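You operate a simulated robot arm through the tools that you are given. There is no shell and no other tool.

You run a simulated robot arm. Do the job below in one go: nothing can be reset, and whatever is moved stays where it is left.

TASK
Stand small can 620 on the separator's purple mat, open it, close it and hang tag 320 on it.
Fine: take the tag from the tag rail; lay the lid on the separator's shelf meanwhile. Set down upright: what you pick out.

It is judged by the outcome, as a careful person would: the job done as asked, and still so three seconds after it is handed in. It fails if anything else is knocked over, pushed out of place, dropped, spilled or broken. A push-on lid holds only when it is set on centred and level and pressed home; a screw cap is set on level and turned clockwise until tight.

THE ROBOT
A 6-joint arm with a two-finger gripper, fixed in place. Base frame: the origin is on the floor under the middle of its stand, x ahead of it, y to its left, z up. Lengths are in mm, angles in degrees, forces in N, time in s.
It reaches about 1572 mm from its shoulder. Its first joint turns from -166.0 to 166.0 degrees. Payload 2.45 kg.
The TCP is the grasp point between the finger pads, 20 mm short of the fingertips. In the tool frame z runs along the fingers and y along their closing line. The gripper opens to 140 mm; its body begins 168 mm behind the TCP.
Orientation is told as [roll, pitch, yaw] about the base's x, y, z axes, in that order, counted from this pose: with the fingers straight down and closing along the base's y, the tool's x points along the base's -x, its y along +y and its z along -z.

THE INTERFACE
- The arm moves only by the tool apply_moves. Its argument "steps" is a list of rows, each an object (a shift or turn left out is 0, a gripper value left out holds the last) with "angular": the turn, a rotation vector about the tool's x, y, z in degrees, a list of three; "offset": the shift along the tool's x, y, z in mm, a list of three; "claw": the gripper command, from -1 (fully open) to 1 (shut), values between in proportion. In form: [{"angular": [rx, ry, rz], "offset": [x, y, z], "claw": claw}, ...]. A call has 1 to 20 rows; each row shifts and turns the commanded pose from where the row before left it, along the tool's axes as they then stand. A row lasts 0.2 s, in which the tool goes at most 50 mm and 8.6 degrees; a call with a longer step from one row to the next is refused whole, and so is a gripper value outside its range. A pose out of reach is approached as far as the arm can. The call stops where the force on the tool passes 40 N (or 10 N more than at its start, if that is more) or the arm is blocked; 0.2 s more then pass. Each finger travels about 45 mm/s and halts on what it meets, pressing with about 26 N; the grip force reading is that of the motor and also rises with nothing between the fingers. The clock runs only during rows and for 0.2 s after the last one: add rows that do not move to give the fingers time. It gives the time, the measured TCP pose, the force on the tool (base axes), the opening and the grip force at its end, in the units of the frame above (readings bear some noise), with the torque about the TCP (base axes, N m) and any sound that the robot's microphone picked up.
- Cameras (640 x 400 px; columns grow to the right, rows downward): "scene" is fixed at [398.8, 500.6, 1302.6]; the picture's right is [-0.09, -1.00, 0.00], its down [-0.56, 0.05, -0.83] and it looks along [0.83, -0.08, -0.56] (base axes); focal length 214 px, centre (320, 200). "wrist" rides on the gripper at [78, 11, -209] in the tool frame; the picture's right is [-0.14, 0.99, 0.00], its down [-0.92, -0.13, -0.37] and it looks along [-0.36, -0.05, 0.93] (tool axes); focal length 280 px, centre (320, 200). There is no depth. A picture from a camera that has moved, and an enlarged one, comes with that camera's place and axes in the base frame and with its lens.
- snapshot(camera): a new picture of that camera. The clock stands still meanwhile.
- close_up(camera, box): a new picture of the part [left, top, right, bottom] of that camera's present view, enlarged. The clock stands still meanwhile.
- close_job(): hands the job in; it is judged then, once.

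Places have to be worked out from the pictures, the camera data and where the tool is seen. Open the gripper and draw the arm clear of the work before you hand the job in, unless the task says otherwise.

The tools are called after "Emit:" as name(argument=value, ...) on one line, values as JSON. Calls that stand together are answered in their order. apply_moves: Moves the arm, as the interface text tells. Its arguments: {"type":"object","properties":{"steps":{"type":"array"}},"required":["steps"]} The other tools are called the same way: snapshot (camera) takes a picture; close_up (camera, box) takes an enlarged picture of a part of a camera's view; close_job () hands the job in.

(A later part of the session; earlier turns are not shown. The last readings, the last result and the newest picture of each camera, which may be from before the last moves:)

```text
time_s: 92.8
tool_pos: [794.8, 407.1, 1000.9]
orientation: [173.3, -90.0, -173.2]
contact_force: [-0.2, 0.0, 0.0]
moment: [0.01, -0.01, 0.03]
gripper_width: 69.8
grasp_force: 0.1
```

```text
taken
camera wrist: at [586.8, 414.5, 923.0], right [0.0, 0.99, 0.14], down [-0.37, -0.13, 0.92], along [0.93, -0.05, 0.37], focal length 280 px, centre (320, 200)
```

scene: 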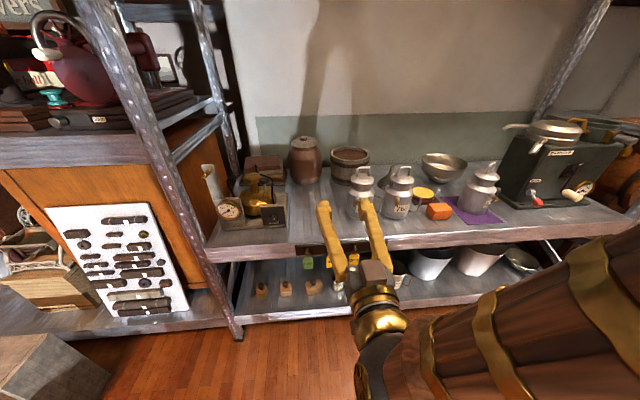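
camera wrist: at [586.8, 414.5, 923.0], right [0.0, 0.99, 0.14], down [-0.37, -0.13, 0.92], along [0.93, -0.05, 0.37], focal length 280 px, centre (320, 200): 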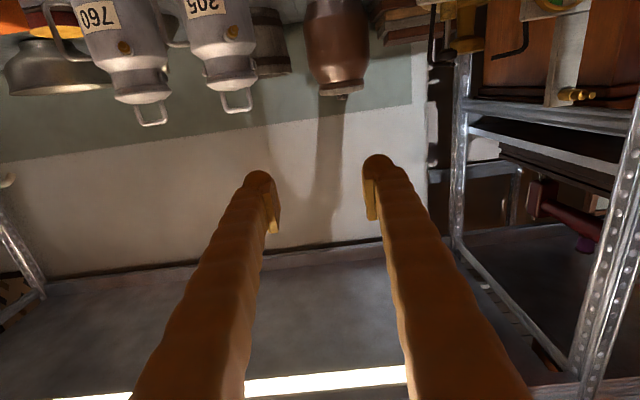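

Horizontal pose reached without trouble. Descending in front of the tag rail to tag height.

Emit:
apply_moves(steps=[{"offset": [25, 0, 0]}, {"offset": [45, 0, 0]}, {"offset": [45, 0, 0]}, {"offset": [45, 0, 0]}, {"offset": [45, 0, 0]}, {"offset": [45, 0, 0]}, {"offset": [45, 0, 0]}, {"offset": [40, 0, 0]}, {"offset": [30, 0, 0]}, {}, {}])

Emit:
snapshot(camera="wrist")

Emit:
snapshot(camera="scene")

```text
time_s: 95.2
tool_pos: [881.2, 509.8, 737.3]
orientation: [-76.6, -88.6, 76.1]
contact_force: [-0.2, -0.6, -0.8]
moment: [0.01, 0.03, 0.03]
gripper_width: 69.6
grasp_force: 0.0
out of reach, approached as far as the arm can: row 3, 4, 5, 6, 7, 8, 9
```

```text
taken
camera wrist: at [673.3, 518.8, 660.3], right [0.01, 0.99, 0.11], down [-0.36, -0.1, 0.93], along [0.93, -0.05, 0.36], focal length 280 px, centre (320, 200)
```

wrist: 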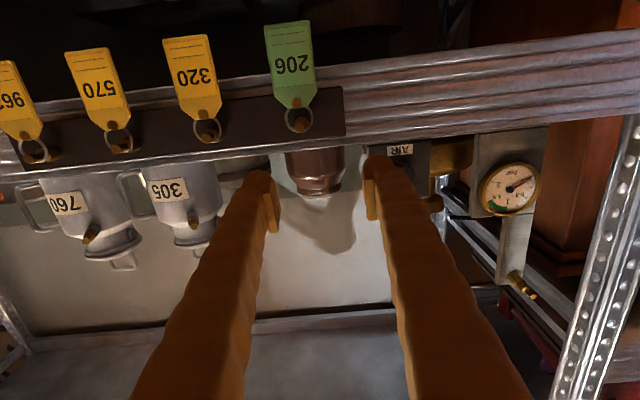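

```text
taken
```

scene: 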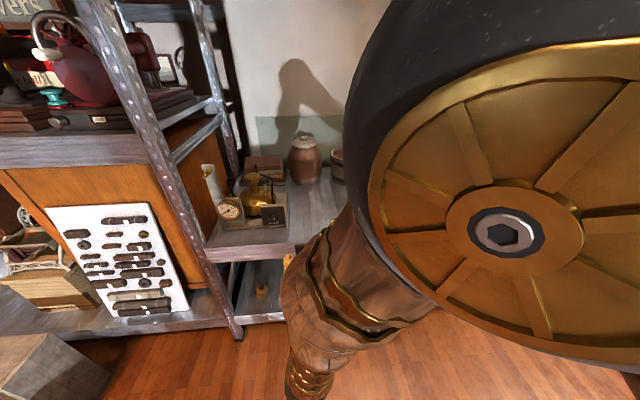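

The folded arm couldn't go that low with a fully horizontal tool, and stopped clear of everything at (881, 510, 737). I'll tilt the tool ~45° down instead (fingers pointing forward-down), which raises the wrist.

Emit:
apply_moves(steps=[{"offset": [0, 0, -10]}, {"angular": [0, 8, 0]}, {"angular": [0, 8, 0]}, {"angular": [0, 8, 0]}, {"angular": [0, 8, 0]}, {"angular": [0, 8, 0]}, {}, {}])

Emit:
snapshot(camera="scene")

Emit:
snapshot(camera="wrist")

```text
time_s: 97.0
tool_pos: [879.0, 517.5, 741.8]
orientation: [-0.1, -50.0, 0.0]
contact_force: [0.3, -0.7, -0.5]
moment: [0.03, 0.04, 0.0]
gripper_width: 69.5
grasp_force: 0.1
out of reach, approached as far as the arm can: row 1
```

```text
taken
```

scene: 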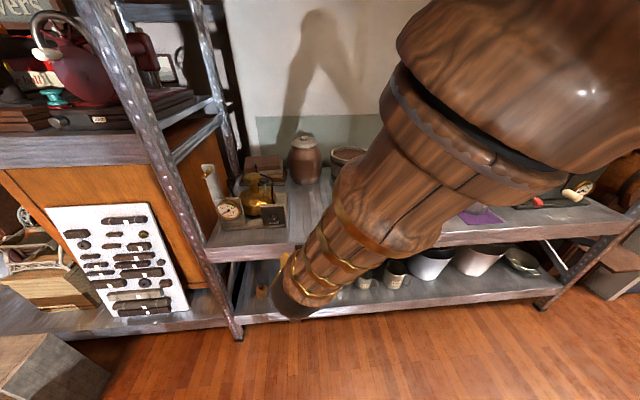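

```text
taken
camera wrist: at [669.7, 527.5, 817.6], right [0.09, 0.99, 0.11], down [0.31, -0.13, 0.94], along [0.95, -0.05, -0.32], focal length 280 px, centre (320, 200)
```

wrist: 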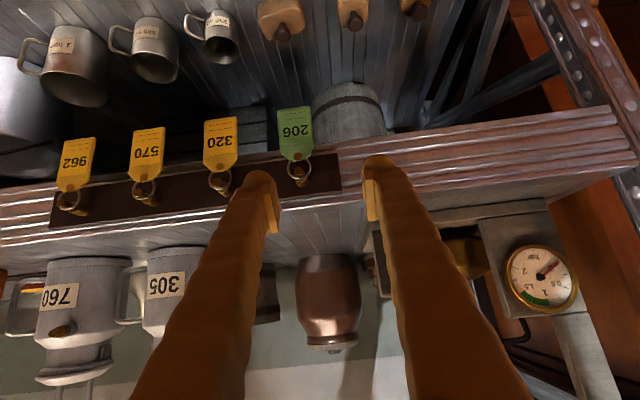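

Now pitch is exactly −50° and the tags are in view. Zooming on tag 320 to locate its plate, ring and peg.

Emit:
close_up(camera="wrist", box=[180, 100, 260, 210])

Emit:
close_up(camera="wrist", box=[40, 90, 360, 230])

```text
3.64 times, centred on (220, 155) of wrist
camera zoom: at [669.7, 527.5, 817.6], right [0.09, 0.99, 0.11], down [0.31, -0.13, 0.94], along [0.95, -0.05, -0.32], focal length 1020 px, centre (684, 364)
```

zoom: 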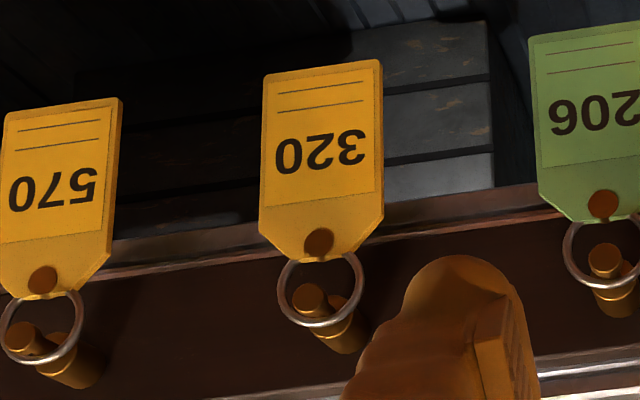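

```text
2.00 times, centred on (200, 160) of wrist
camera zoom: at [669.7, 527.5, 817.6], right [0.09, 0.99, 0.11], down [0.31, -0.13, 0.94], along [0.95, -0.05, -0.32], focal length 561 px, centre (560, 280)
```

zoom: 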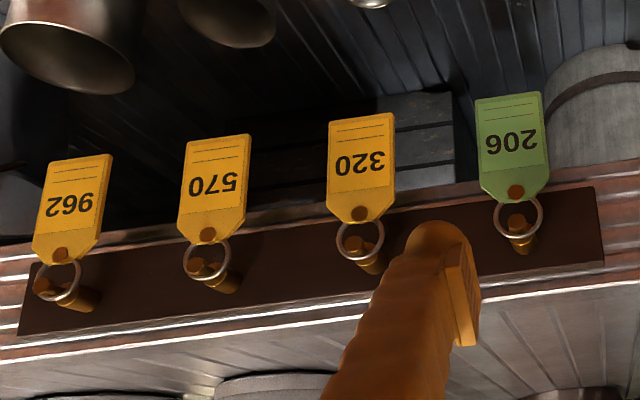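

Triangulated tag 320: plate x≈941, y 388–427, z≈612–670, ring centre ≈(940, 408, 692), peg horizontal along −x at z≈700 with knob at x≈931. Moving to a pre-grasp spot in front of it at the −50° tilt.

Emit:
apply_moves(steps=[{"offset": [22.2, -27.5, 12.43], "claw": 0.143}, {"offset": [22.2, -27.5, 12.43]}, {"offset": [22.2, -27.5, 12.43]}, {"offset": [22.2, -27.5, 12.43]}, {}, {}])

Emit:
snapshot(camera="wrist")

Emit:
snapshot(camera="scene")

```text
time_s: 98.4
tool_pos: [859.4, 407.4, 642.4]
orientation: [0.0, -50.0, 0.0]
contact_force: [-0.4, -0.4, -0.2]
moment: [0.03, -0.04, -0.03]
gripper_width: 59.8
grasp_force: 0.0
```

```text
taken
camera wrist: at [650.3, 417.1, 717.4], right [0.09, 0.99, 0.11], down [0.31, -0.13, 0.94], along [0.95, -0.05, -0.32], focal length 280 px, centre (320, 200)
```

wrist: 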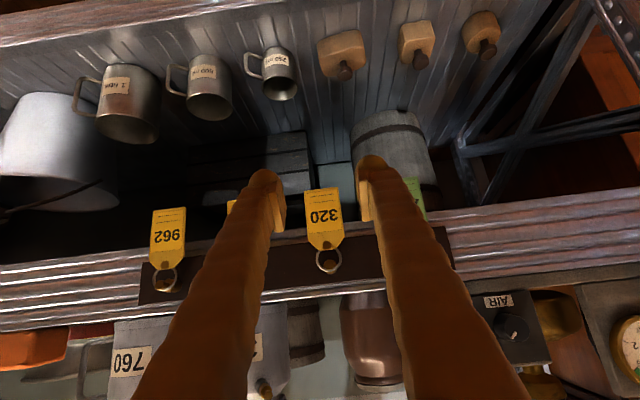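

```text
taken
```

scene: 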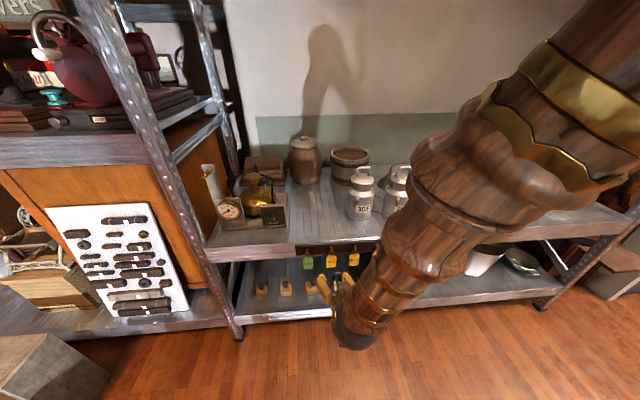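

Reached. Zooming to refine tag 320's position from straight in front.

Emit:
close_up(camera="wrist", box=[260, 160, 390, 290])

Emit:
close_up(camera="scene", box=[300, 235, 380, 300])

```text
3.08 times, centred on (325, 225) of wrist
camera zoom: at [650.3, 417.1, 717.4], right [0.09, 0.99, 0.11], down [0.31, -0.13, 0.94], along [0.95, -0.05, -0.32], focal length 863 px, centre (305, 123)
```

zoom: 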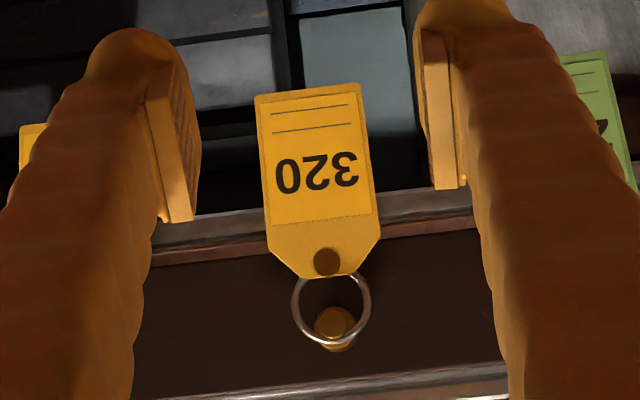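

```text
6.15 times, centred on (340, 268) of scene
camera zoom: at [398.8, 500.6, 1302.6], right [-0.09, -1.0, 0.0], down [-0.56, 0.05, -0.83], along [0.83, -0.08, -0.56], focal length 1320 px, centre (197, -215)
```

zoom: 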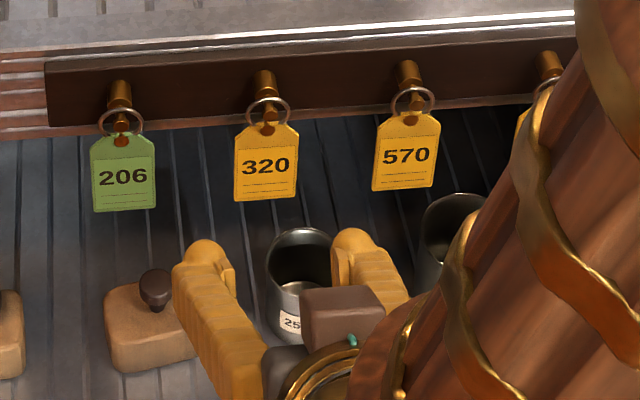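

All three views agree with the tag plane at x≈950, plate y 384–423, z 604–659, ring centre z≈684.5, peg axis z≈693. Approaching with the fingers straddling the plate.

Emit:
apply_moves(steps=[{"offset": [-14.8, -1.1, 23.5]}, {"offset": [-14.8, -1.1, 23.5]}, {}, {}])

Emit:
close_up(camera="wrist", box=[220, 140, 420, 300])

Emit:
close_up(camera="scene", box=[300, 235, 380, 300])

```text
time_s: 99.4
tool_pos: [915.2, 406.0, 635.0]
orientation: [0.0, -50.1, 0.0]
contact_force: [0.3, -0.3, -0.4]
moment: [0.01, 0.03, -0.02]
gripper_width: 59.7
grasp_force: 0.1
```

```text
2.50 times, centred on (320, 220) of wrist
camera zoom: at [705.6, 414.3, 709.8], right [0.09, 0.99, 0.11], down [0.31, -0.13, 0.94], along [0.95, -0.05, -0.32], focal length 701 px, centre (320, 150)
```

zoom: 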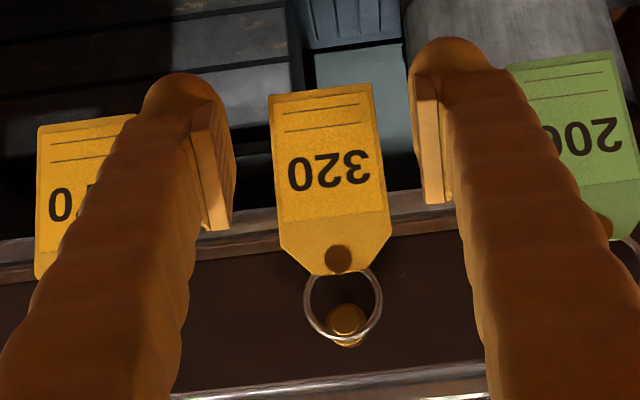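

```text
6.15 times, centred on (340, 268) of scene
camera zoom: at [398.8, 500.6, 1302.6], right [-0.09, -1.0, 0.0], down [-0.56, 0.05, -0.83], along [0.83, -0.08, -0.56], focal length 1320 px, centre (197, -215)
```

zoom: 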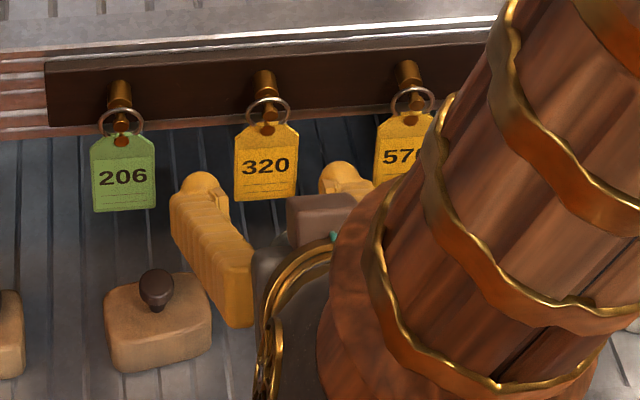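

Plate is centred between the fingers (y≈403.7). Final approach to the grasp position.

Emit:
apply_moves(steps=[{"offset": [-7.4, -0.8, 11.75]}, {"offset": [-7.4, -0.7, 11.75]}, {}, {}])

Emit:
close_up(camera="wrist", box=[220, 120, 420, 300])

Emit:
close_up(camera="scene", box=[305, 240, 355, 280])

```text
time_s: 100.4
tool_pos: [942.7, 404.1, 631.1]
orientation: [0.1, -49.9, -0.1]
contact_force: [0.2, -0.6, 0.4]
moment: [0.0, 0.02, 0.0]
gripper_width: 59.9
grasp_force: 0.1
```

```text
2.22 times, centred on (320, 210) of wrist
camera zoom: at [733.4, 413.3, 706.1], right [0.09, 0.99, 0.11], down [0.31, -0.13, 0.94], along [0.95, -0.05, -0.32], focal length 623 px, centre (320, 178)
```

zoom: 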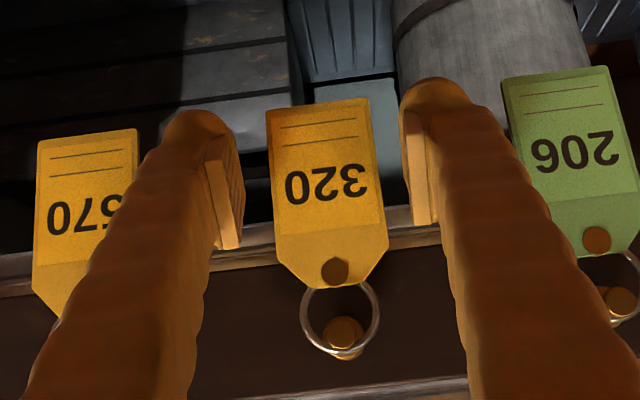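

```text
10.00 times, centred on (330, 260) of scene
camera zoom: at [398.8, 500.6, 1302.6], right [-0.09, -1.0, 0.0], down [-0.56, 0.05, -0.83], along [0.83, -0.08, -0.56], focal length 2145 px, centre (220, -400)
```

zoom: 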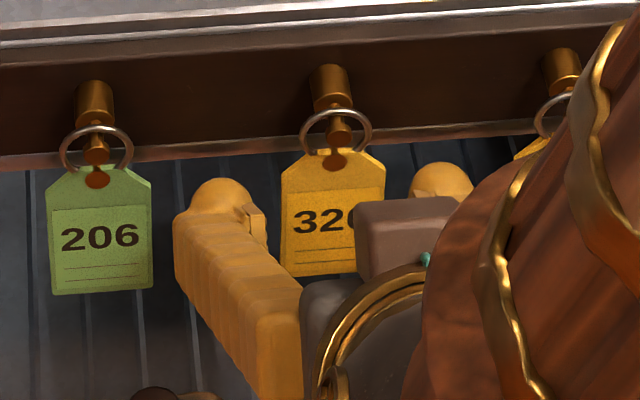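

Fingers are either side of the plate. Closing on its edges.

Emit:
apply_moves(steps=[{"claw": 1}, {}, {}, {}])

Emit:
close_up(camera="wrist", box=[220, 120, 420, 300])

Emit:
close_up(camera="scene", box=[305, 240, 355, 280])

```text
time_s: 101.4
tool_pos: [942.7, 404.8, 630.7]
orientation: [0.0, -50.0, 0.0]
contact_force: [-0.2, 0.3, 0.1]
moment: [0.0, 0.0, 0.02]
gripper_width: 37.2
grasp_force: 26.2
```

```text
2.22 times, centred on (320, 210) of wrist
camera zoom: at [733.4, 413.3, 706.1], right [0.09, 0.99, 0.11], down [0.31, -0.13, 0.94], along [0.95, -0.05, -0.32], focal length 623 px, centre (320, 178)
```

zoom: 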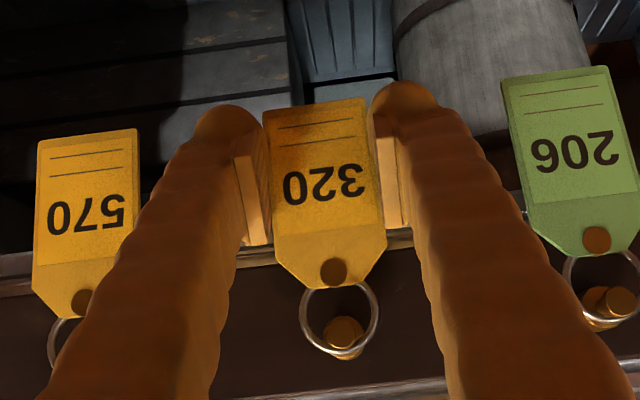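

```text
10.00 times, centred on (330, 260) of scene
camera zoom: at [398.8, 500.6, 1302.6], right [-0.09, -1.0, 0.0], down [-0.56, 0.05, -0.83], along [0.83, -0.08, -0.56], focal length 2145 px, centre (220, -400)
```

zoom: 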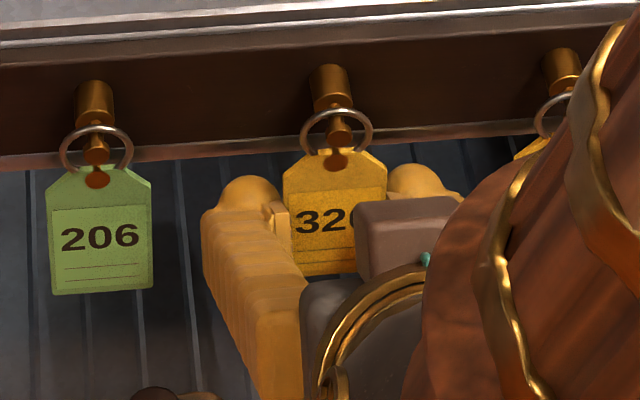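

Tag held (37 mm). Raising it ~8.5 mm so the ring centres on the peg shaft, then checking.

Emit:
apply_moves(steps=[{"offset": [-3.3, 0, -2.7]}, {"offset": [-3.2, 0, -2.8]}, {}, {}])

Emit:
close_up(camera="wrist", box=[270, 180, 390, 300])

Emit:
close_up(camera="scene", box=[315, 240, 355, 265])

```text
time_s: 102.4
tool_pos: [942.6, 404.5, 639.8]
orientation: [0.0, -49.9, -0.1]
contact_force: [0.3, -0.1, 0.5]
moment: [0.0, 0.02, 0.01]
gripper_width: 37.3
grasp_force: 25.9
```

```text
3.33 times, centred on (330, 240) of wrist
camera zoom: at [733.5, 413.7, 714.7], right [0.09, 0.99, 0.11], down [0.31, -0.13, 0.94], along [0.95, -0.05, -0.32], focal length 935 px, centre (287, 67)
```

zoom: 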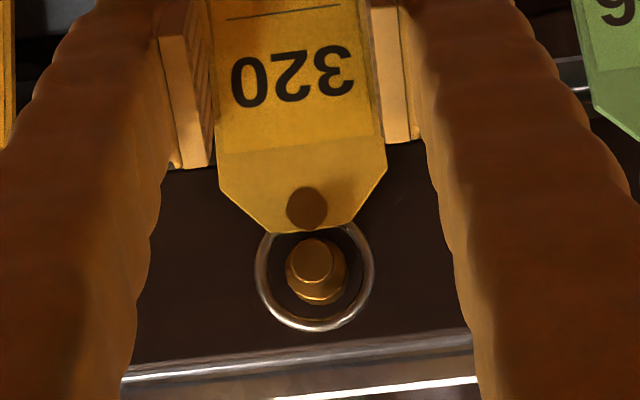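

```text
16.00 times, centred on (335, 252) of scene
camera zoom: at [398.8, 500.6, 1302.6], right [-0.09, -1.0, 0.0], down [-0.56, 0.05, -0.83], along [0.83, -0.08, -0.56], focal length 3432 px, centre (80, -640)
```

zoom: 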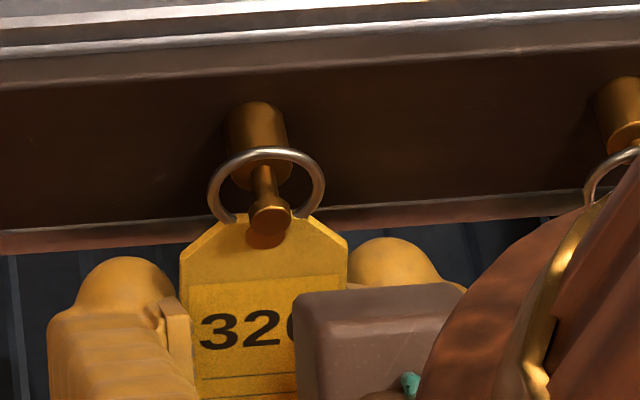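

The peg knob is inside the ring with the ring ~2.5 mm high of centre. Lowering 2 mm and drawing the tag straight off along −x, first partway.

Emit:
apply_moves(steps=[{"offset": [1.5, 0, 1.3]}, {"offset": [6.43, 0, -7.66]}, {}, {}])

Emit:
close_up(camera="wrist", box=[270, 180, 390, 300])

Emit:
close_up(camera="scene", box=[315, 240, 355, 265])

```text
time_s: 103.4
tool_pos: [931.2, 405.5, 637.6]
orientation: [0.0, -50.1, 0.0]
contact_force: [0.2, -0.3, 0.0]
moment: [-0.03, -0.01, -0.04]
gripper_width: 36.9
grasp_force: 25.8
```

```text
3.33 times, centred on (330, 240) of wrist
camera zoom: at [722.9, 414.1, 712.8], right [0.09, 0.99, 0.11], down [0.31, -0.13, 0.94], along [0.95, -0.05, -0.32], focal length 935 px, centre (287, 67)
```

zoom: 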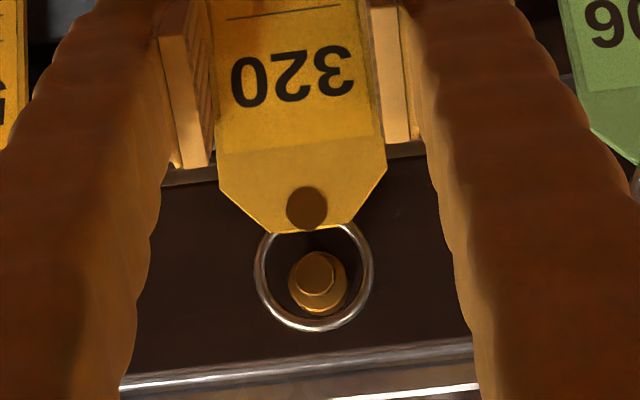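

```text
16.00 times, centred on (335, 252) of scene
camera zoom: at [398.8, 500.6, 1302.6], right [-0.09, -1.0, 0.0], down [-0.56, 0.05, -0.83], along [0.83, -0.08, -0.56], focal length 3432 px, centre (80, -640)
```

zoom: 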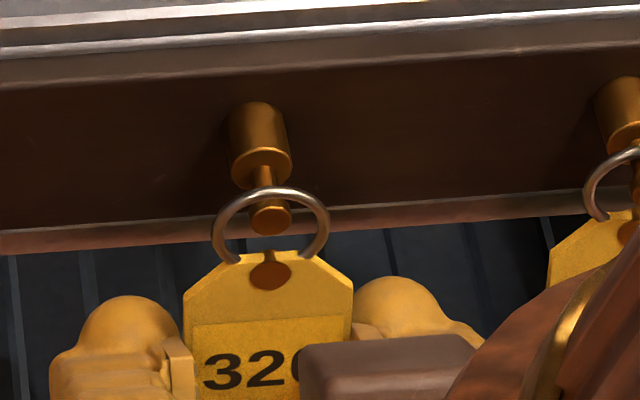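

The ring is passing over the knob freely. Continuing to draw it off.

Emit:
apply_moves(steps=[{"offset": [6.43, 0, -7.66]}, {"offset": [9.6, 0, -11.5]}, {"offset": [16.1, 0, -19.2]}, {"offset": [19.3, 0, -23]}, {}, {}])

Emit:
close_up(camera="scene", box=[300, 235, 380, 300])

Emit:
snapshot(camera="wrist")

```text
time_s: 104.8
tool_pos: [851.5, 404.4, 638.0]
orientation: [-0.1, -49.9, 0.0]
contact_force: [0.0, -1.0, 0.5]
moment: [0.03, -0.01, 0.01]
gripper_width: 37.2
grasp_force: 26.1
```

```text
6.15 times, centred on (340, 268) of scene
camera zoom: at [398.8, 500.6, 1302.6], right [-0.09, -1.0, 0.0], down [-0.56, 0.05, -0.83], along [0.83, -0.08, -0.56], focal length 1320 px, centre (197, -215)
```

zoom: 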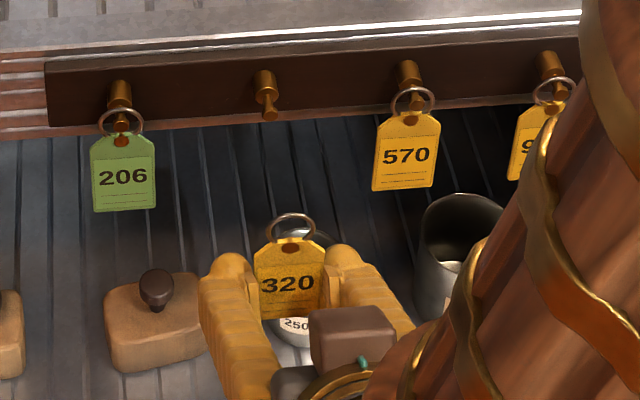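

```text
taken
camera wrist: at [643.0, 414.0, 712.9], right [0.09, 0.99, 0.11], down [0.31, -0.13, 0.94], along [0.95, -0.05, -0.32], focal length 280 px, centre (320, 200)
```

wrist: 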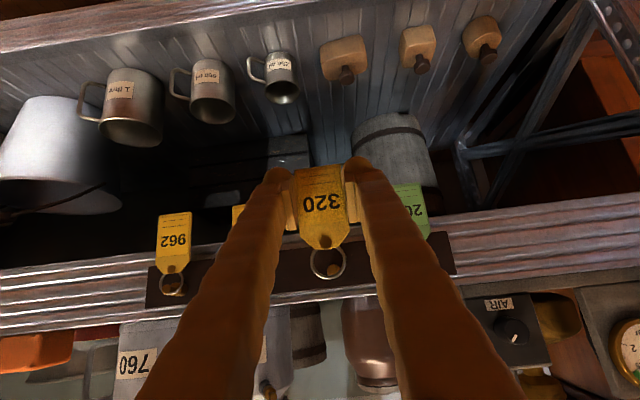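

Tag 320 is off the rail and held upright; the other tags are undisturbed. Raising it and then traversing toward the can in front of the shelf.

Emit:
apply_moves(steps=[{"offset": [-15.3, 0, -12.9]}, {"offset": [-30.6, 0, -25.7]}, {"offset": [-30.6, 0, -25.7]}, {"offset": [-30.6, 0, -25.7]}, {"offset": [-15.3, 0, -12.9]}, {"offset": [-16.1, 0, 19.15]}, {"offset": [-16.1, 0, 19.15]}, {}, {}])

Emit:
apply_moves(steps=[{"offset": [0, -20, 0]}, {"offset": [0, -40, 0]}, {"offset": [0, -45, 0]}, {"offset": [0, -45, 0]}, {"offset": [0, -45, 0]}, {"offset": [0, -45, 0]}, {"offset": [0, -45, 0]}, {"offset": [0, -45, 0]}, {"offset": [0, -45, 0]}, {"offset": [0, -45, 0]}, {"offset": [0, -45, 0]}, {"offset": [0, -45, 0]}, {"offset": [0, -45, 0]}, {"offset": [0, -45, 0]}, {"offset": [0, -40, 0]}, {"offset": [0, -22, 0]}, {}, {}])

Emit:
snapshot(camera="wrist")

Emit:
snapshot(camera="scene")

```text
time_s: 106.8
tool_pos: [901.5, 404.7, 798.2]
orientation: [0.0, -50.0, 0.1]
contact_force: [0.9, 0.0, -0.8]
moment: [0.01, 0.01, 0.01]
gripper_width: 37.1
grasp_force: 26.1
```

```text
time_s: 110.6
tool_pos: [873.8, -21.0, 806.8]
orientation: [-1.0, -49.8, -8.0]
contact_force: [0.5, 0.0, 0.5]
moment: [-0.01, 0.0, 0.0]
gripper_width: 37.3
grasp_force: 25.6
out of reach, approached as far as the arm can: row 8, 9, 10, 11, 12, 13, 14, 15, 16
```

```text
taken
camera wrist: at [668.6, 21.0, 882.6], right [0.24, 0.97, 0.09], down [0.29, -0.16, 0.94], along [0.93, -0.2, -0.32], focal length 280 px, centre (320, 200)
```

wrist: 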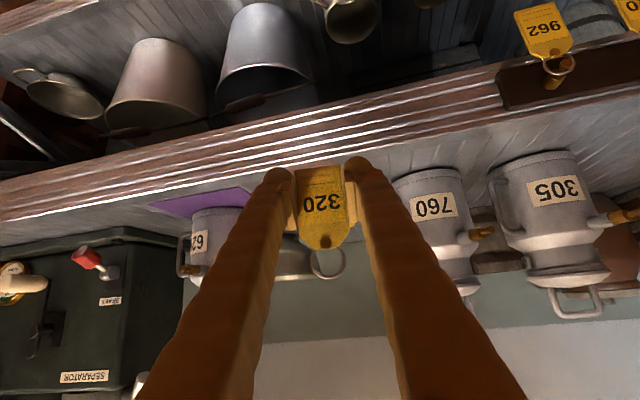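

```text
taken
```

scene: 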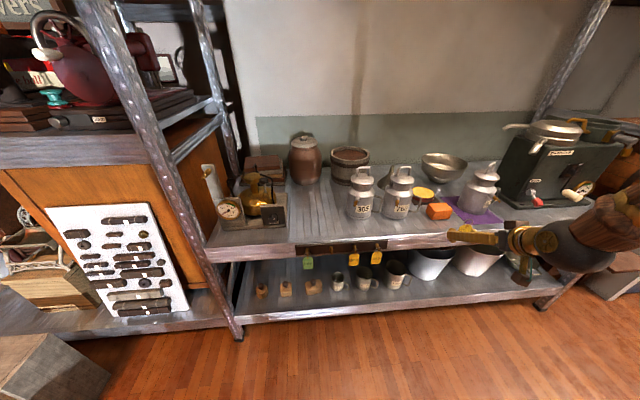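

The arm hit its inner reach limit mid-traverse (too folded) and stopped at (874, −21), tag still held. I'll move outward in +x to get away from that limit and restore the yaw.

Emit:
apply_moves(steps=[{"offset": [-6.4, 0, 7.7]}, {"offset": [-12.9, 0, 15.3]}, {"offset": [-12.9, 0, 15.3]}, {"offset": [-12.9, 0, 15.3]}, {"offset": [-9.6, 0, 11.5]}, {"angular": [-3.06, 0, -2.57]}, {"angular": [-3.06, 0, -2.57]}, {}, {}])

Emit:
snapshot(camera="wrist")

```text
time_s: 112.6
tool_pos: [955.3, -4.2, 806.4]
orientation: [-1.0, -49.7, -5.7]
contact_force: [-0.6, -0.2, -0.2]
moment: [-0.01, -0.04, 0.01]
gripper_width: 36.9
grasp_force: 26.0
out of reach, approached as far as the arm can: row 1, 2, 6, 7
```

```text
taken
camera wrist: at [749.5, 30.6, 881.2], right [0.2, 0.98, 0.09], down [0.3, -0.15, 0.94], along [0.93, -0.16, -0.32], focal length 280 px, centre (320, 200)
```

wrist: 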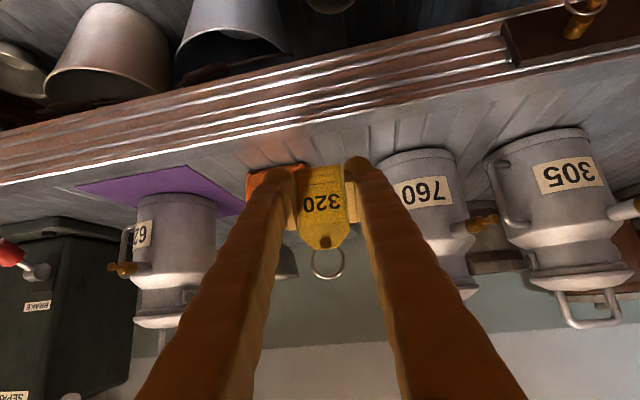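

The −50° tilt puts the wrist near a singular pose here. I'll tip the tool steeper (to about −20° pitch), where the arm has worked well; the tag will just lean ring-forward, which suits threading the peg.

Emit:
apply_moves(steps=[{"angular": [0, 5, 0]}, {"angular": [0, 5, 0]}, {"angular": [0, 5, 0]}, {"angular": [0, 5, 0]}, {"angular": [0, 5, 0]}, {"angular": [0, 5, 0]}, {}, {}])

Emit:
snapshot(camera="wrist")

Emit:
snapshot(camera="scene")

```text
time_s: 114.4
tool_pos: [956.3, -23.4, 807.1]
orientation: [-3.7, -27.4, -6.6]
contact_force: [0.3, -0.3, -0.7]
moment: [-0.01, 0.01, 0.02]
gripper_width: 37.2
grasp_force: 26.2
out of reach, approached as far as the arm can: row 4, 5, 6
```

```text
taken
camera wrist: at [796.9, 17.4, 955.8], right [0.26, 0.96, 0.01], down [0.63, -0.18, 0.76], along [0.73, -0.19, -0.65], focal length 280 px, centre (320, 200)
```

wrist: 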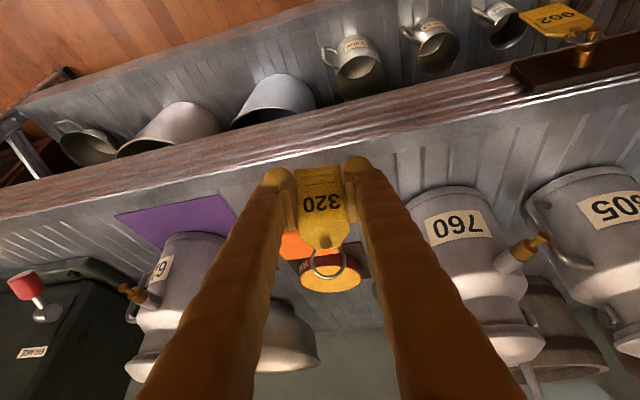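

```text
taken
```

scene: 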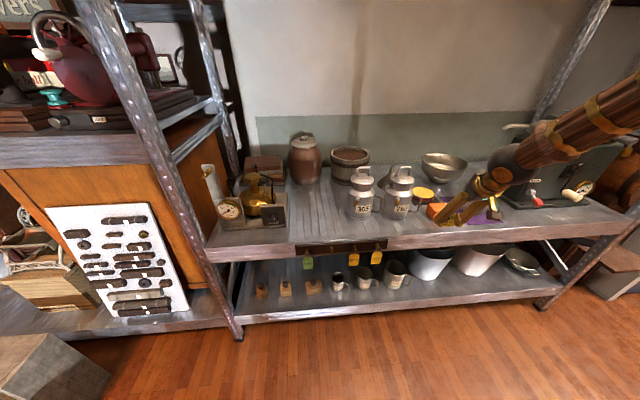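

The wrist joint was near its limit on this side; now that the tool is steeper it should be free when y goes negative. Moving on toward the can along −y.

Emit:
apply_moves(steps=[{"offset": [0, -20, 0]}, {"offset": [0, -30, 0]}, {"offset": [0, -40, 0]}, {"offset": [0, -40, 0]}, {"offset": [0, -40, 0]}, {"offset": [0, -40, 0]}, {"offset": [0, -26, 0]}, {}, {}])

Emit:
snapshot(camera="wrist")

Emit:
snapshot(camera="scene")

```text
time_s: 116.4
tool_pos: [923.1, -257.3, 821.4]
orientation: [-3.6, -27.3, -6.5]
contact_force: [0.7, 0.1, 0.8]
moment: [-0.01, 0.01, -0.05]
gripper_width: 37.2
grasp_force: 25.8
```

```text
taken
camera wrist: at [762.4, -215.9, 969.1], right [0.26, 0.97, 0.01], down [0.63, -0.18, 0.76], along [0.73, -0.19, -0.65], focal length 280 px, centre (320, 200)
```

wrist: 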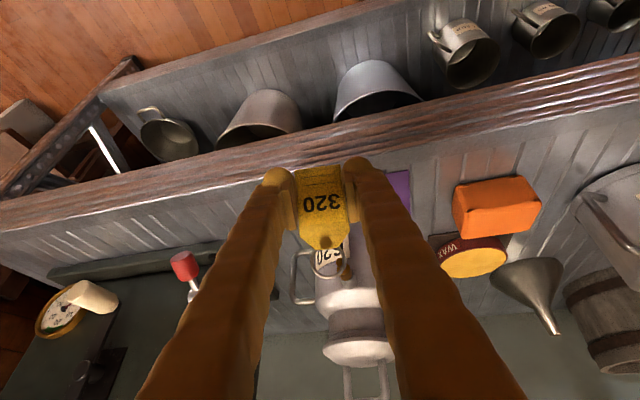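

```text
taken
```

scene: 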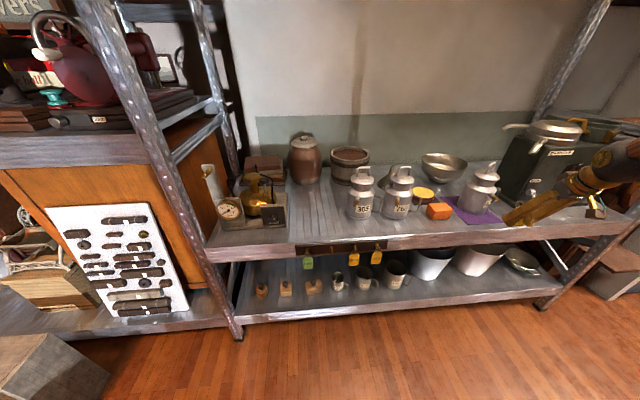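

Reached in front of the can with no limit flagged. Squaring the tool up (roll/yaw to 0), then measuring peg and ring.

Emit:
apply_moves(steps=[{"angular": [-3.29, 0, -2.89]}, {"angular": [-3.29, 0, -2.89]}, {}, {}])

Emit:
snapshot(camera="wrist")

Emit:
close_up(camera="wrist", box=[260, 180, 400, 340])

Emit:
close_up(camera="scene", box=[440, 130, 560, 240])

```text
time_s: 117.4
tool_pos: [924.0, -256.3, 819.9]
orientation: [0.1, -27.2, 0.1]
contact_force: [-0.1, 0.4, -0.1]
moment: [-0.01, 0.01, 0.01]
gripper_width: 36.9
grasp_force: 25.8
```

```text
taken
camera wrist: at [759.2, -247.3, 970.4], right [0.12, 0.99, 0.06], down [0.65, -0.13, 0.75], along [0.75, -0.05, -0.66], focal length 280 px, centre (320, 200)
```

wrist: 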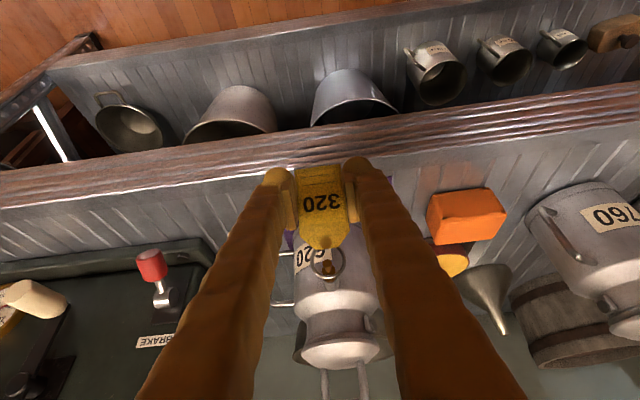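

```text
2.50 times, centred on (330, 260) of wrist
camera zoom: at [759.2, -247.3, 970.4], right [0.12, 0.99, 0.06], down [0.65, -0.13, 0.75], along [0.75, -0.05, -0.66], focal length 701 px, centre (295, 50)
```

zoom: 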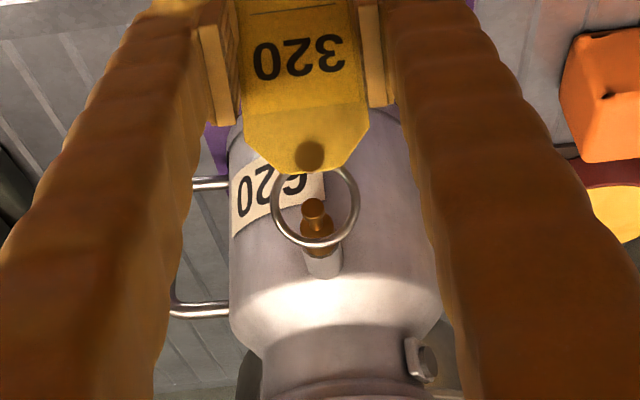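

```text
3.64 times, centred on (500, 185) of scene
camera zoom: at [398.8, 500.6, 1302.6], right [-0.09, -1.0, 0.0], down [-0.56, 0.05, -0.83], along [0.83, -0.08, -0.56], focal length 780 px, centre (-334, 254)
```

zoom: 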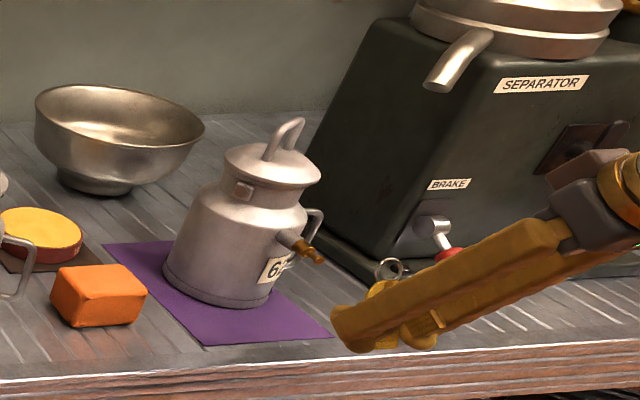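

Both cameras put the peg knob at ≈(1022, −263.5, 830) and the ring at ≈(953, −258, 865). Moving down 35 mm and −5.4 mm in y to line up, then partway forward.

Emit:
apply_moves(steps=[{"offset": [8, -2.7, 15.55]}, {"offset": [8, -2.7, 15.55]}, {"offset": [-13.3, 0, 6.9]}, {"offset": [-17.8, 0, 9.1]}, {"offset": [-13.3, 0, 6.9]}, {}, {}])

Emit:
close_up(camera="wrist", box=[260, 180, 400, 340])

Emit:
close_up(camera="scene", box=[480, 160, 540, 230])

```text
time_s: 119.0
tool_pos: [974.2, -262.7, 786.3]
orientation: [0.0, -27.3, 0.0]
contact_force: [-0.1, 0.0, 0.6]
moment: [0.03, -0.05, 0.0]
gripper_width: 37.2
grasp_force: 26.2
```

```text
2.50 times, centred on (330, 260) of wrist
camera zoom: at [809.2, -252.9, 935.1], right [0.12, 0.99, 0.06], down [0.65, -0.13, 0.75], along [0.75, -0.05, -0.66], focal length 701 px, centre (295, 50)
```

zoom: 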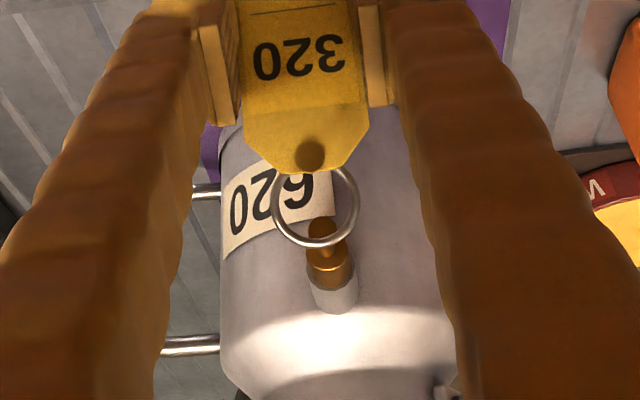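

```text
5.71 times, centred on (510, 195) of scene
camera zoom: at [398.8, 500.6, 1302.6], right [-0.09, -1.0, 0.0], down [-0.56, 0.05, -0.83], along [0.83, -0.08, -0.56], focal length 1226 px, centre (-766, 229)
```

zoom: 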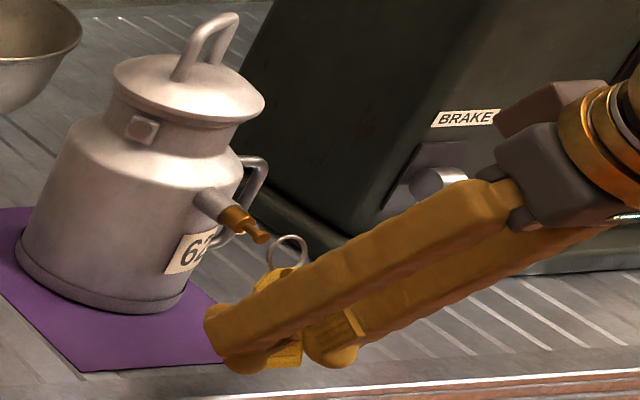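

Aligned laterally; ring is ~20 mm short of the knob, height within ~2 mm. Advancing a bit and re-checking with tighter zooms.

Emit:
apply_moves(steps=[{"offset": [-10.0, 0, 6.4]}, {}, {}])

Emit:
close_up(camera="wrist", box=[300, 230, 350, 290])

Emit:
close_up(camera="scene", box=[490, 185, 520, 215])

```text
time_s: 119.8
tool_pos: [984.8, -263.7, 784.5]
orientation: [0.0, -27.2, 0.0]
contact_force: [-0.9, -0.2, 0.1]
moment: [0.0, -0.02, 0.01]
gripper_width: 37.2
grasp_force: 26.1
```

```text
6.67 times, centred on (325, 260) of wrist
camera zoom: at [821.1, -252.9, 934.1], right [0.12, 0.99, 0.06], down [0.65, -0.13, 0.75], along [0.75, -0.05, -0.66], focal length 1869 px, centre (287, -200)
```

zoom: 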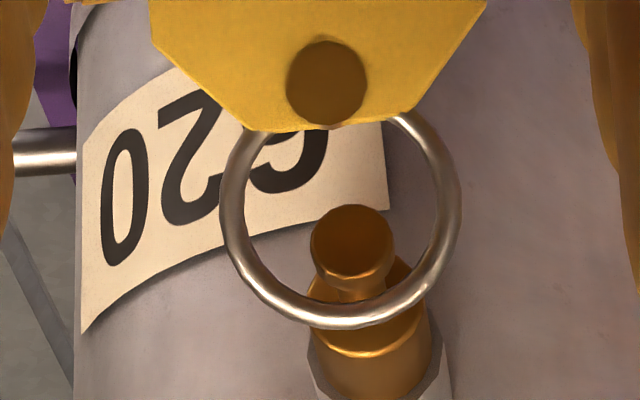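

```text
13.33 times, centred on (505, 200) of scene
camera zoom: at [398.8, 500.6, 1302.6], right [-0.09, -1.0, 0.0], down [-0.56, 0.05, -0.83], along [0.83, -0.08, -0.56], focal length 2860 px, centre (-2147, 200)
```

zoom: 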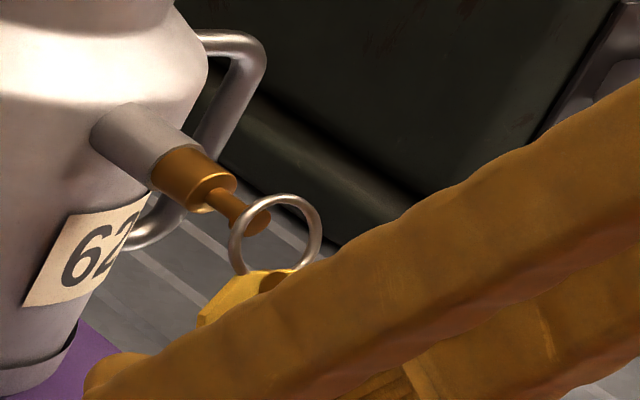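

The peg axis runs through the ring's centre in both views. Advancing 18 mm to carry the ring past the knob onto the shaft.

Emit:
apply_moves(steps=[{"offset": [-5.34, 0, 2.74]}, {"offset": [-5.34, 0, 2.74]}, {"offset": [-5.34, 0, 2.74]}, {}, {}])

Emit:
close_up(camera="wrist", box=[300, 230, 350, 290])

Emit:
close_up(camera="scene", box=[490, 185, 520, 215])

```text
time_s: 121.0
tool_pos: [1003.4, -262.1, 784.4]
orientation: [-0.1, -27.3, 0.0]
contact_force: [0.1, 0.2, 0.0]
moment: [-0.01, -0.03, 0.04]
gripper_width: 37.2
grasp_force: 25.7
```

```text
6.67 times, centred on (325, 260) of wrist
camera zoom: at [839.5, -253.0, 934.7], right [0.12, 0.99, 0.06], down [0.65, -0.13, 0.75], along [0.75, -0.05, -0.66], focal length 1869 px, centre (287, -200)
```

zoom: 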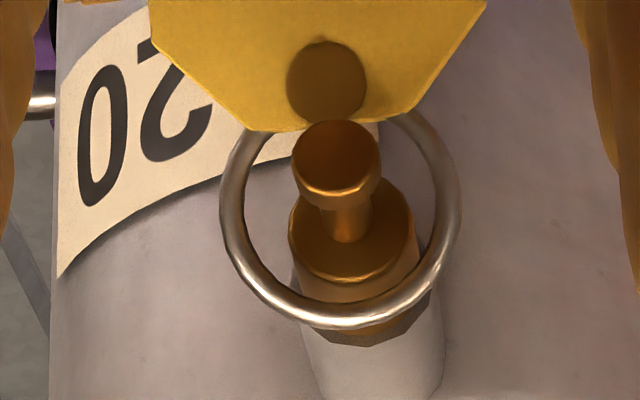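

```text
13.33 times, centred on (505, 200) of scene
camera zoom: at [398.8, 500.6, 1302.6], right [-0.09, -1.0, 0.0], down [-0.56, 0.05, -0.83], along [0.83, -0.08, -0.56], focal length 2860 px, centre (-2147, 200)
```

zoom: 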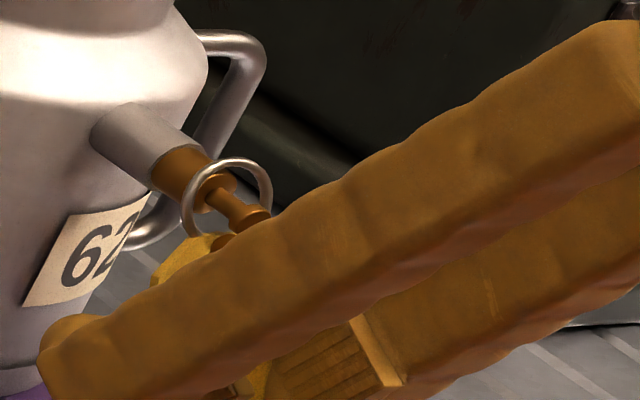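

The ring encircles the shaft with the knob outside it. Easing back 2 mm and lowering ~8 mm so the ring rests on the shaft.

Emit:
apply_moves(steps=[{"offset": [1.78, 0, -0.91]}, {"offset": [1.37, 0, 2.67]}, {"offset": [1.37, 0, 2.67]}, {}, {}])

Emit:
close_up(camera="wrist", box=[300, 230, 350, 290])

Emit:
close_up(camera="scene", box=[490, 185, 520, 215])

```text
time_s: 122.2
tool_pos: [1001.3, -261.6, 777.9]
orientation: [0.0, -27.1, -0.1]
contact_force: [-2.1, 0.3, -0.6]
moment: [-0.01, -0.08, -0.01]
gripper_width: 37.2
grasp_force: 25.5
```

```text
6.67 times, centred on (325, 260) of wrist
camera zoom: at [837.2, -253.0, 928.1], right [0.12, 0.99, 0.06], down [0.65, -0.13, 0.75], along [0.75, -0.05, -0.66], focal length 1869 px, centre (287, -200)
```

zoom: 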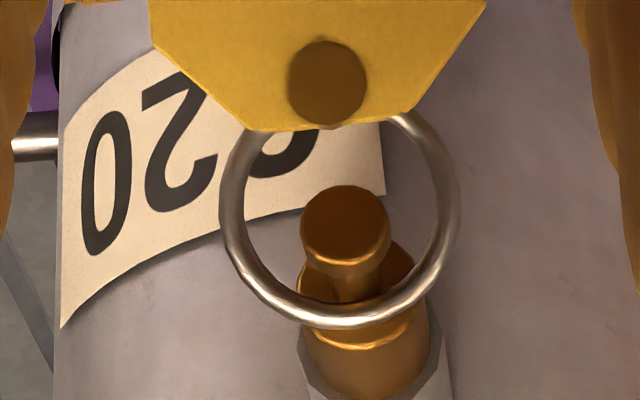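

```text
13.33 times, centred on (505, 200) of scene
camera zoom: at [398.8, 500.6, 1302.6], right [-0.09, -1.0, 0.0], down [-0.56, 0.05, -0.83], along [0.83, -0.08, -0.56], focal length 2860 px, centre (-2147, 200)
```

zoom: 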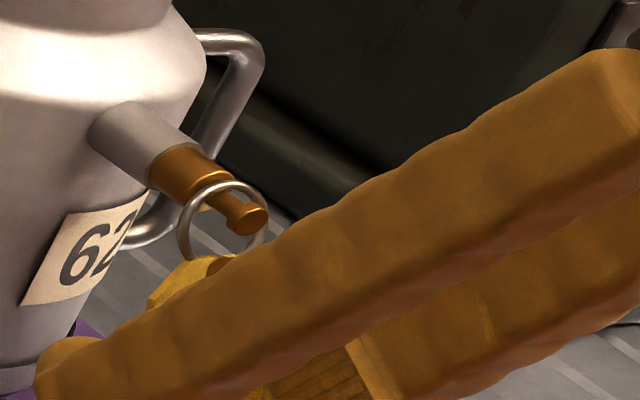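

A slight −x force suggests the ring's top touches the thicker brass step. Easing back 3 mm, then lowering slightly more.

Emit:
apply_moves(steps=[{"offset": [2.67, 0, -1.37]}, {}, {}])

Emit:
close_up(camera="wrist", box=[300, 230, 350, 290])

Emit:
close_up(camera="scene", box=[490, 185, 520, 215])

```text
time_s: 123.0
tool_pos: [998.0, -261.8, 777.2]
orientation: [-0.1, -27.2, -0.1]
contact_force: [-0.2, 0.1, 0.2]
moment: [-0.04, -0.03, -0.01]
gripper_width: 37.0
grasp_force: 26.4
```

```text
6.67 times, centred on (325, 260) of wrist
camera zoom: at [834.3, -252.9, 928.3], right [0.12, 0.99, 0.06], down [0.65, -0.13, 0.75], along [0.75, -0.05, -0.66], focal length 1869 px, centre (287, -200)
```

zoom: 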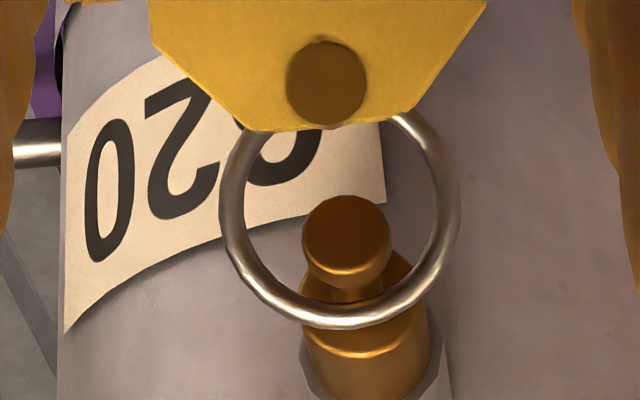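

```text
13.33 times, centred on (505, 200) of scene
camera zoom: at [398.8, 500.6, 1302.6], right [-0.09, -1.0, 0.0], down [-0.56, 0.05, -0.83], along [0.83, -0.08, -0.56], focal length 2860 px, centre (-2147, 200)
```

zoom: 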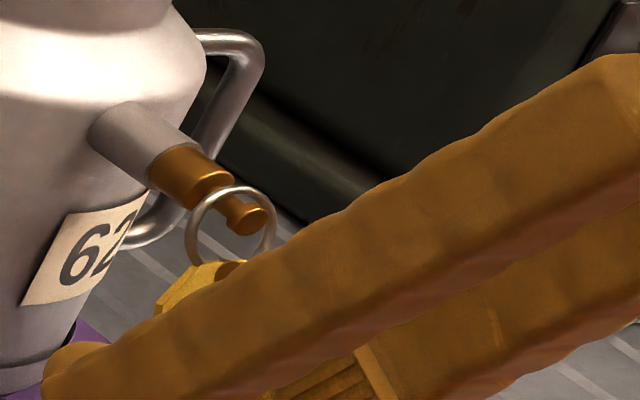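

No force now, ring sits over the shaft between step and knob. Lowering 1.5 mm more until it rests.

Emit:
apply_moves(steps=[{"offset": [0.46, 0, 0.89]}, {"offset": [0.23, 0, 0.45]}, {}, {}])

Emit:
close_up(camera="scene", box=[490, 185, 520, 215])

```text
time_s: 124.0
tool_pos: [998.2, -263.1, 777.0]
orientation: [0.0, -27.3, 0.0]
contact_force: [-2.9, -0.6, 10.3]
moment: [-0.02, -0.39, -0.01]
gripper_width: 37.3
grasp_force: 26.3
```

```text
13.33 times, centred on (505, 200) of scene
camera zoom: at [398.8, 500.6, 1302.6], right [-0.09, -1.0, 0.0], down [-0.56, 0.05, -0.83], along [0.83, -0.08, -0.56], focal length 2860 px, centre (-2147, 200)
```

zoom: 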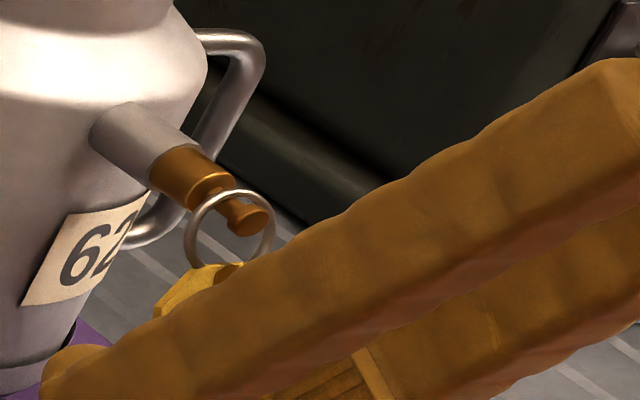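

10 N on the peg is too much for a light can; backing up right away to unload.

Emit:
apply_moves(steps=[{"offset": [-0.5, 0, -1.0]}, {}])

Emit:
close_up(camera="scene", box=[450, 130, 530, 230])

Emit:
close_up(camera="scene", box=[490, 185, 520, 215])

```text
time_s: 124.6
tool_pos: [999.1, -261.5, 777.8]
orientation: [-0.1, -27.3, 0.1]
contact_force: [1.9, 1.2, 0.9]
moment: [-0.04, -0.01, 0.04]
gripper_width: 37.0
grasp_force: 25.8
```

```text
4.00 times, centred on (490, 180) of scene
camera zoom: at [398.8, 500.6, 1302.6], right [-0.09, -1.0, 0.0], down [-0.56, 0.05, -0.83], along [0.83, -0.08, -0.56], focal length 858 px, centre (-360, 280)
```

zoom: 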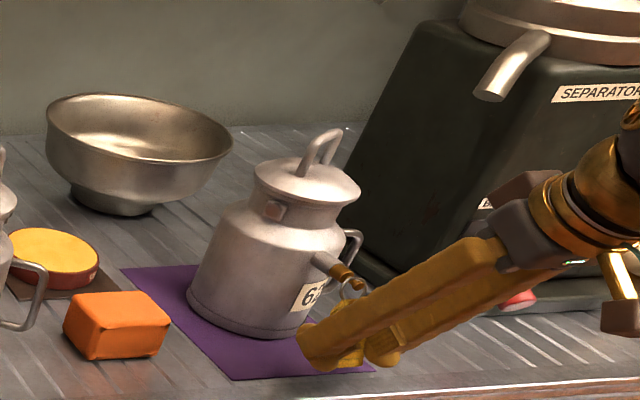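

```text
13.33 times, centred on (505, 200) of scene
camera zoom: at [398.8, 500.6, 1302.6], right [-0.09, -1.0, 0.0], down [-0.56, 0.05, -0.83], along [0.83, -0.08, -0.56], focal length 2860 px, centre (-2147, 200)
```

zoom: 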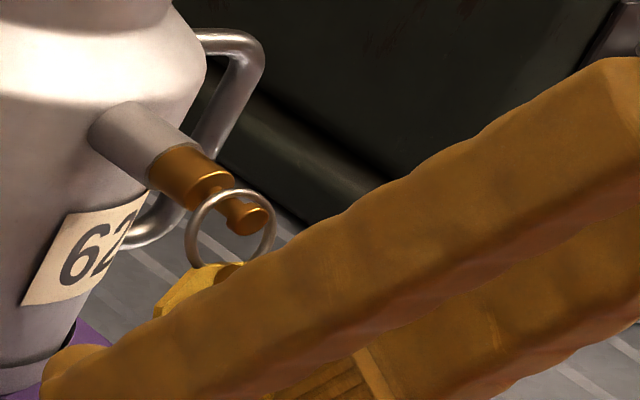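

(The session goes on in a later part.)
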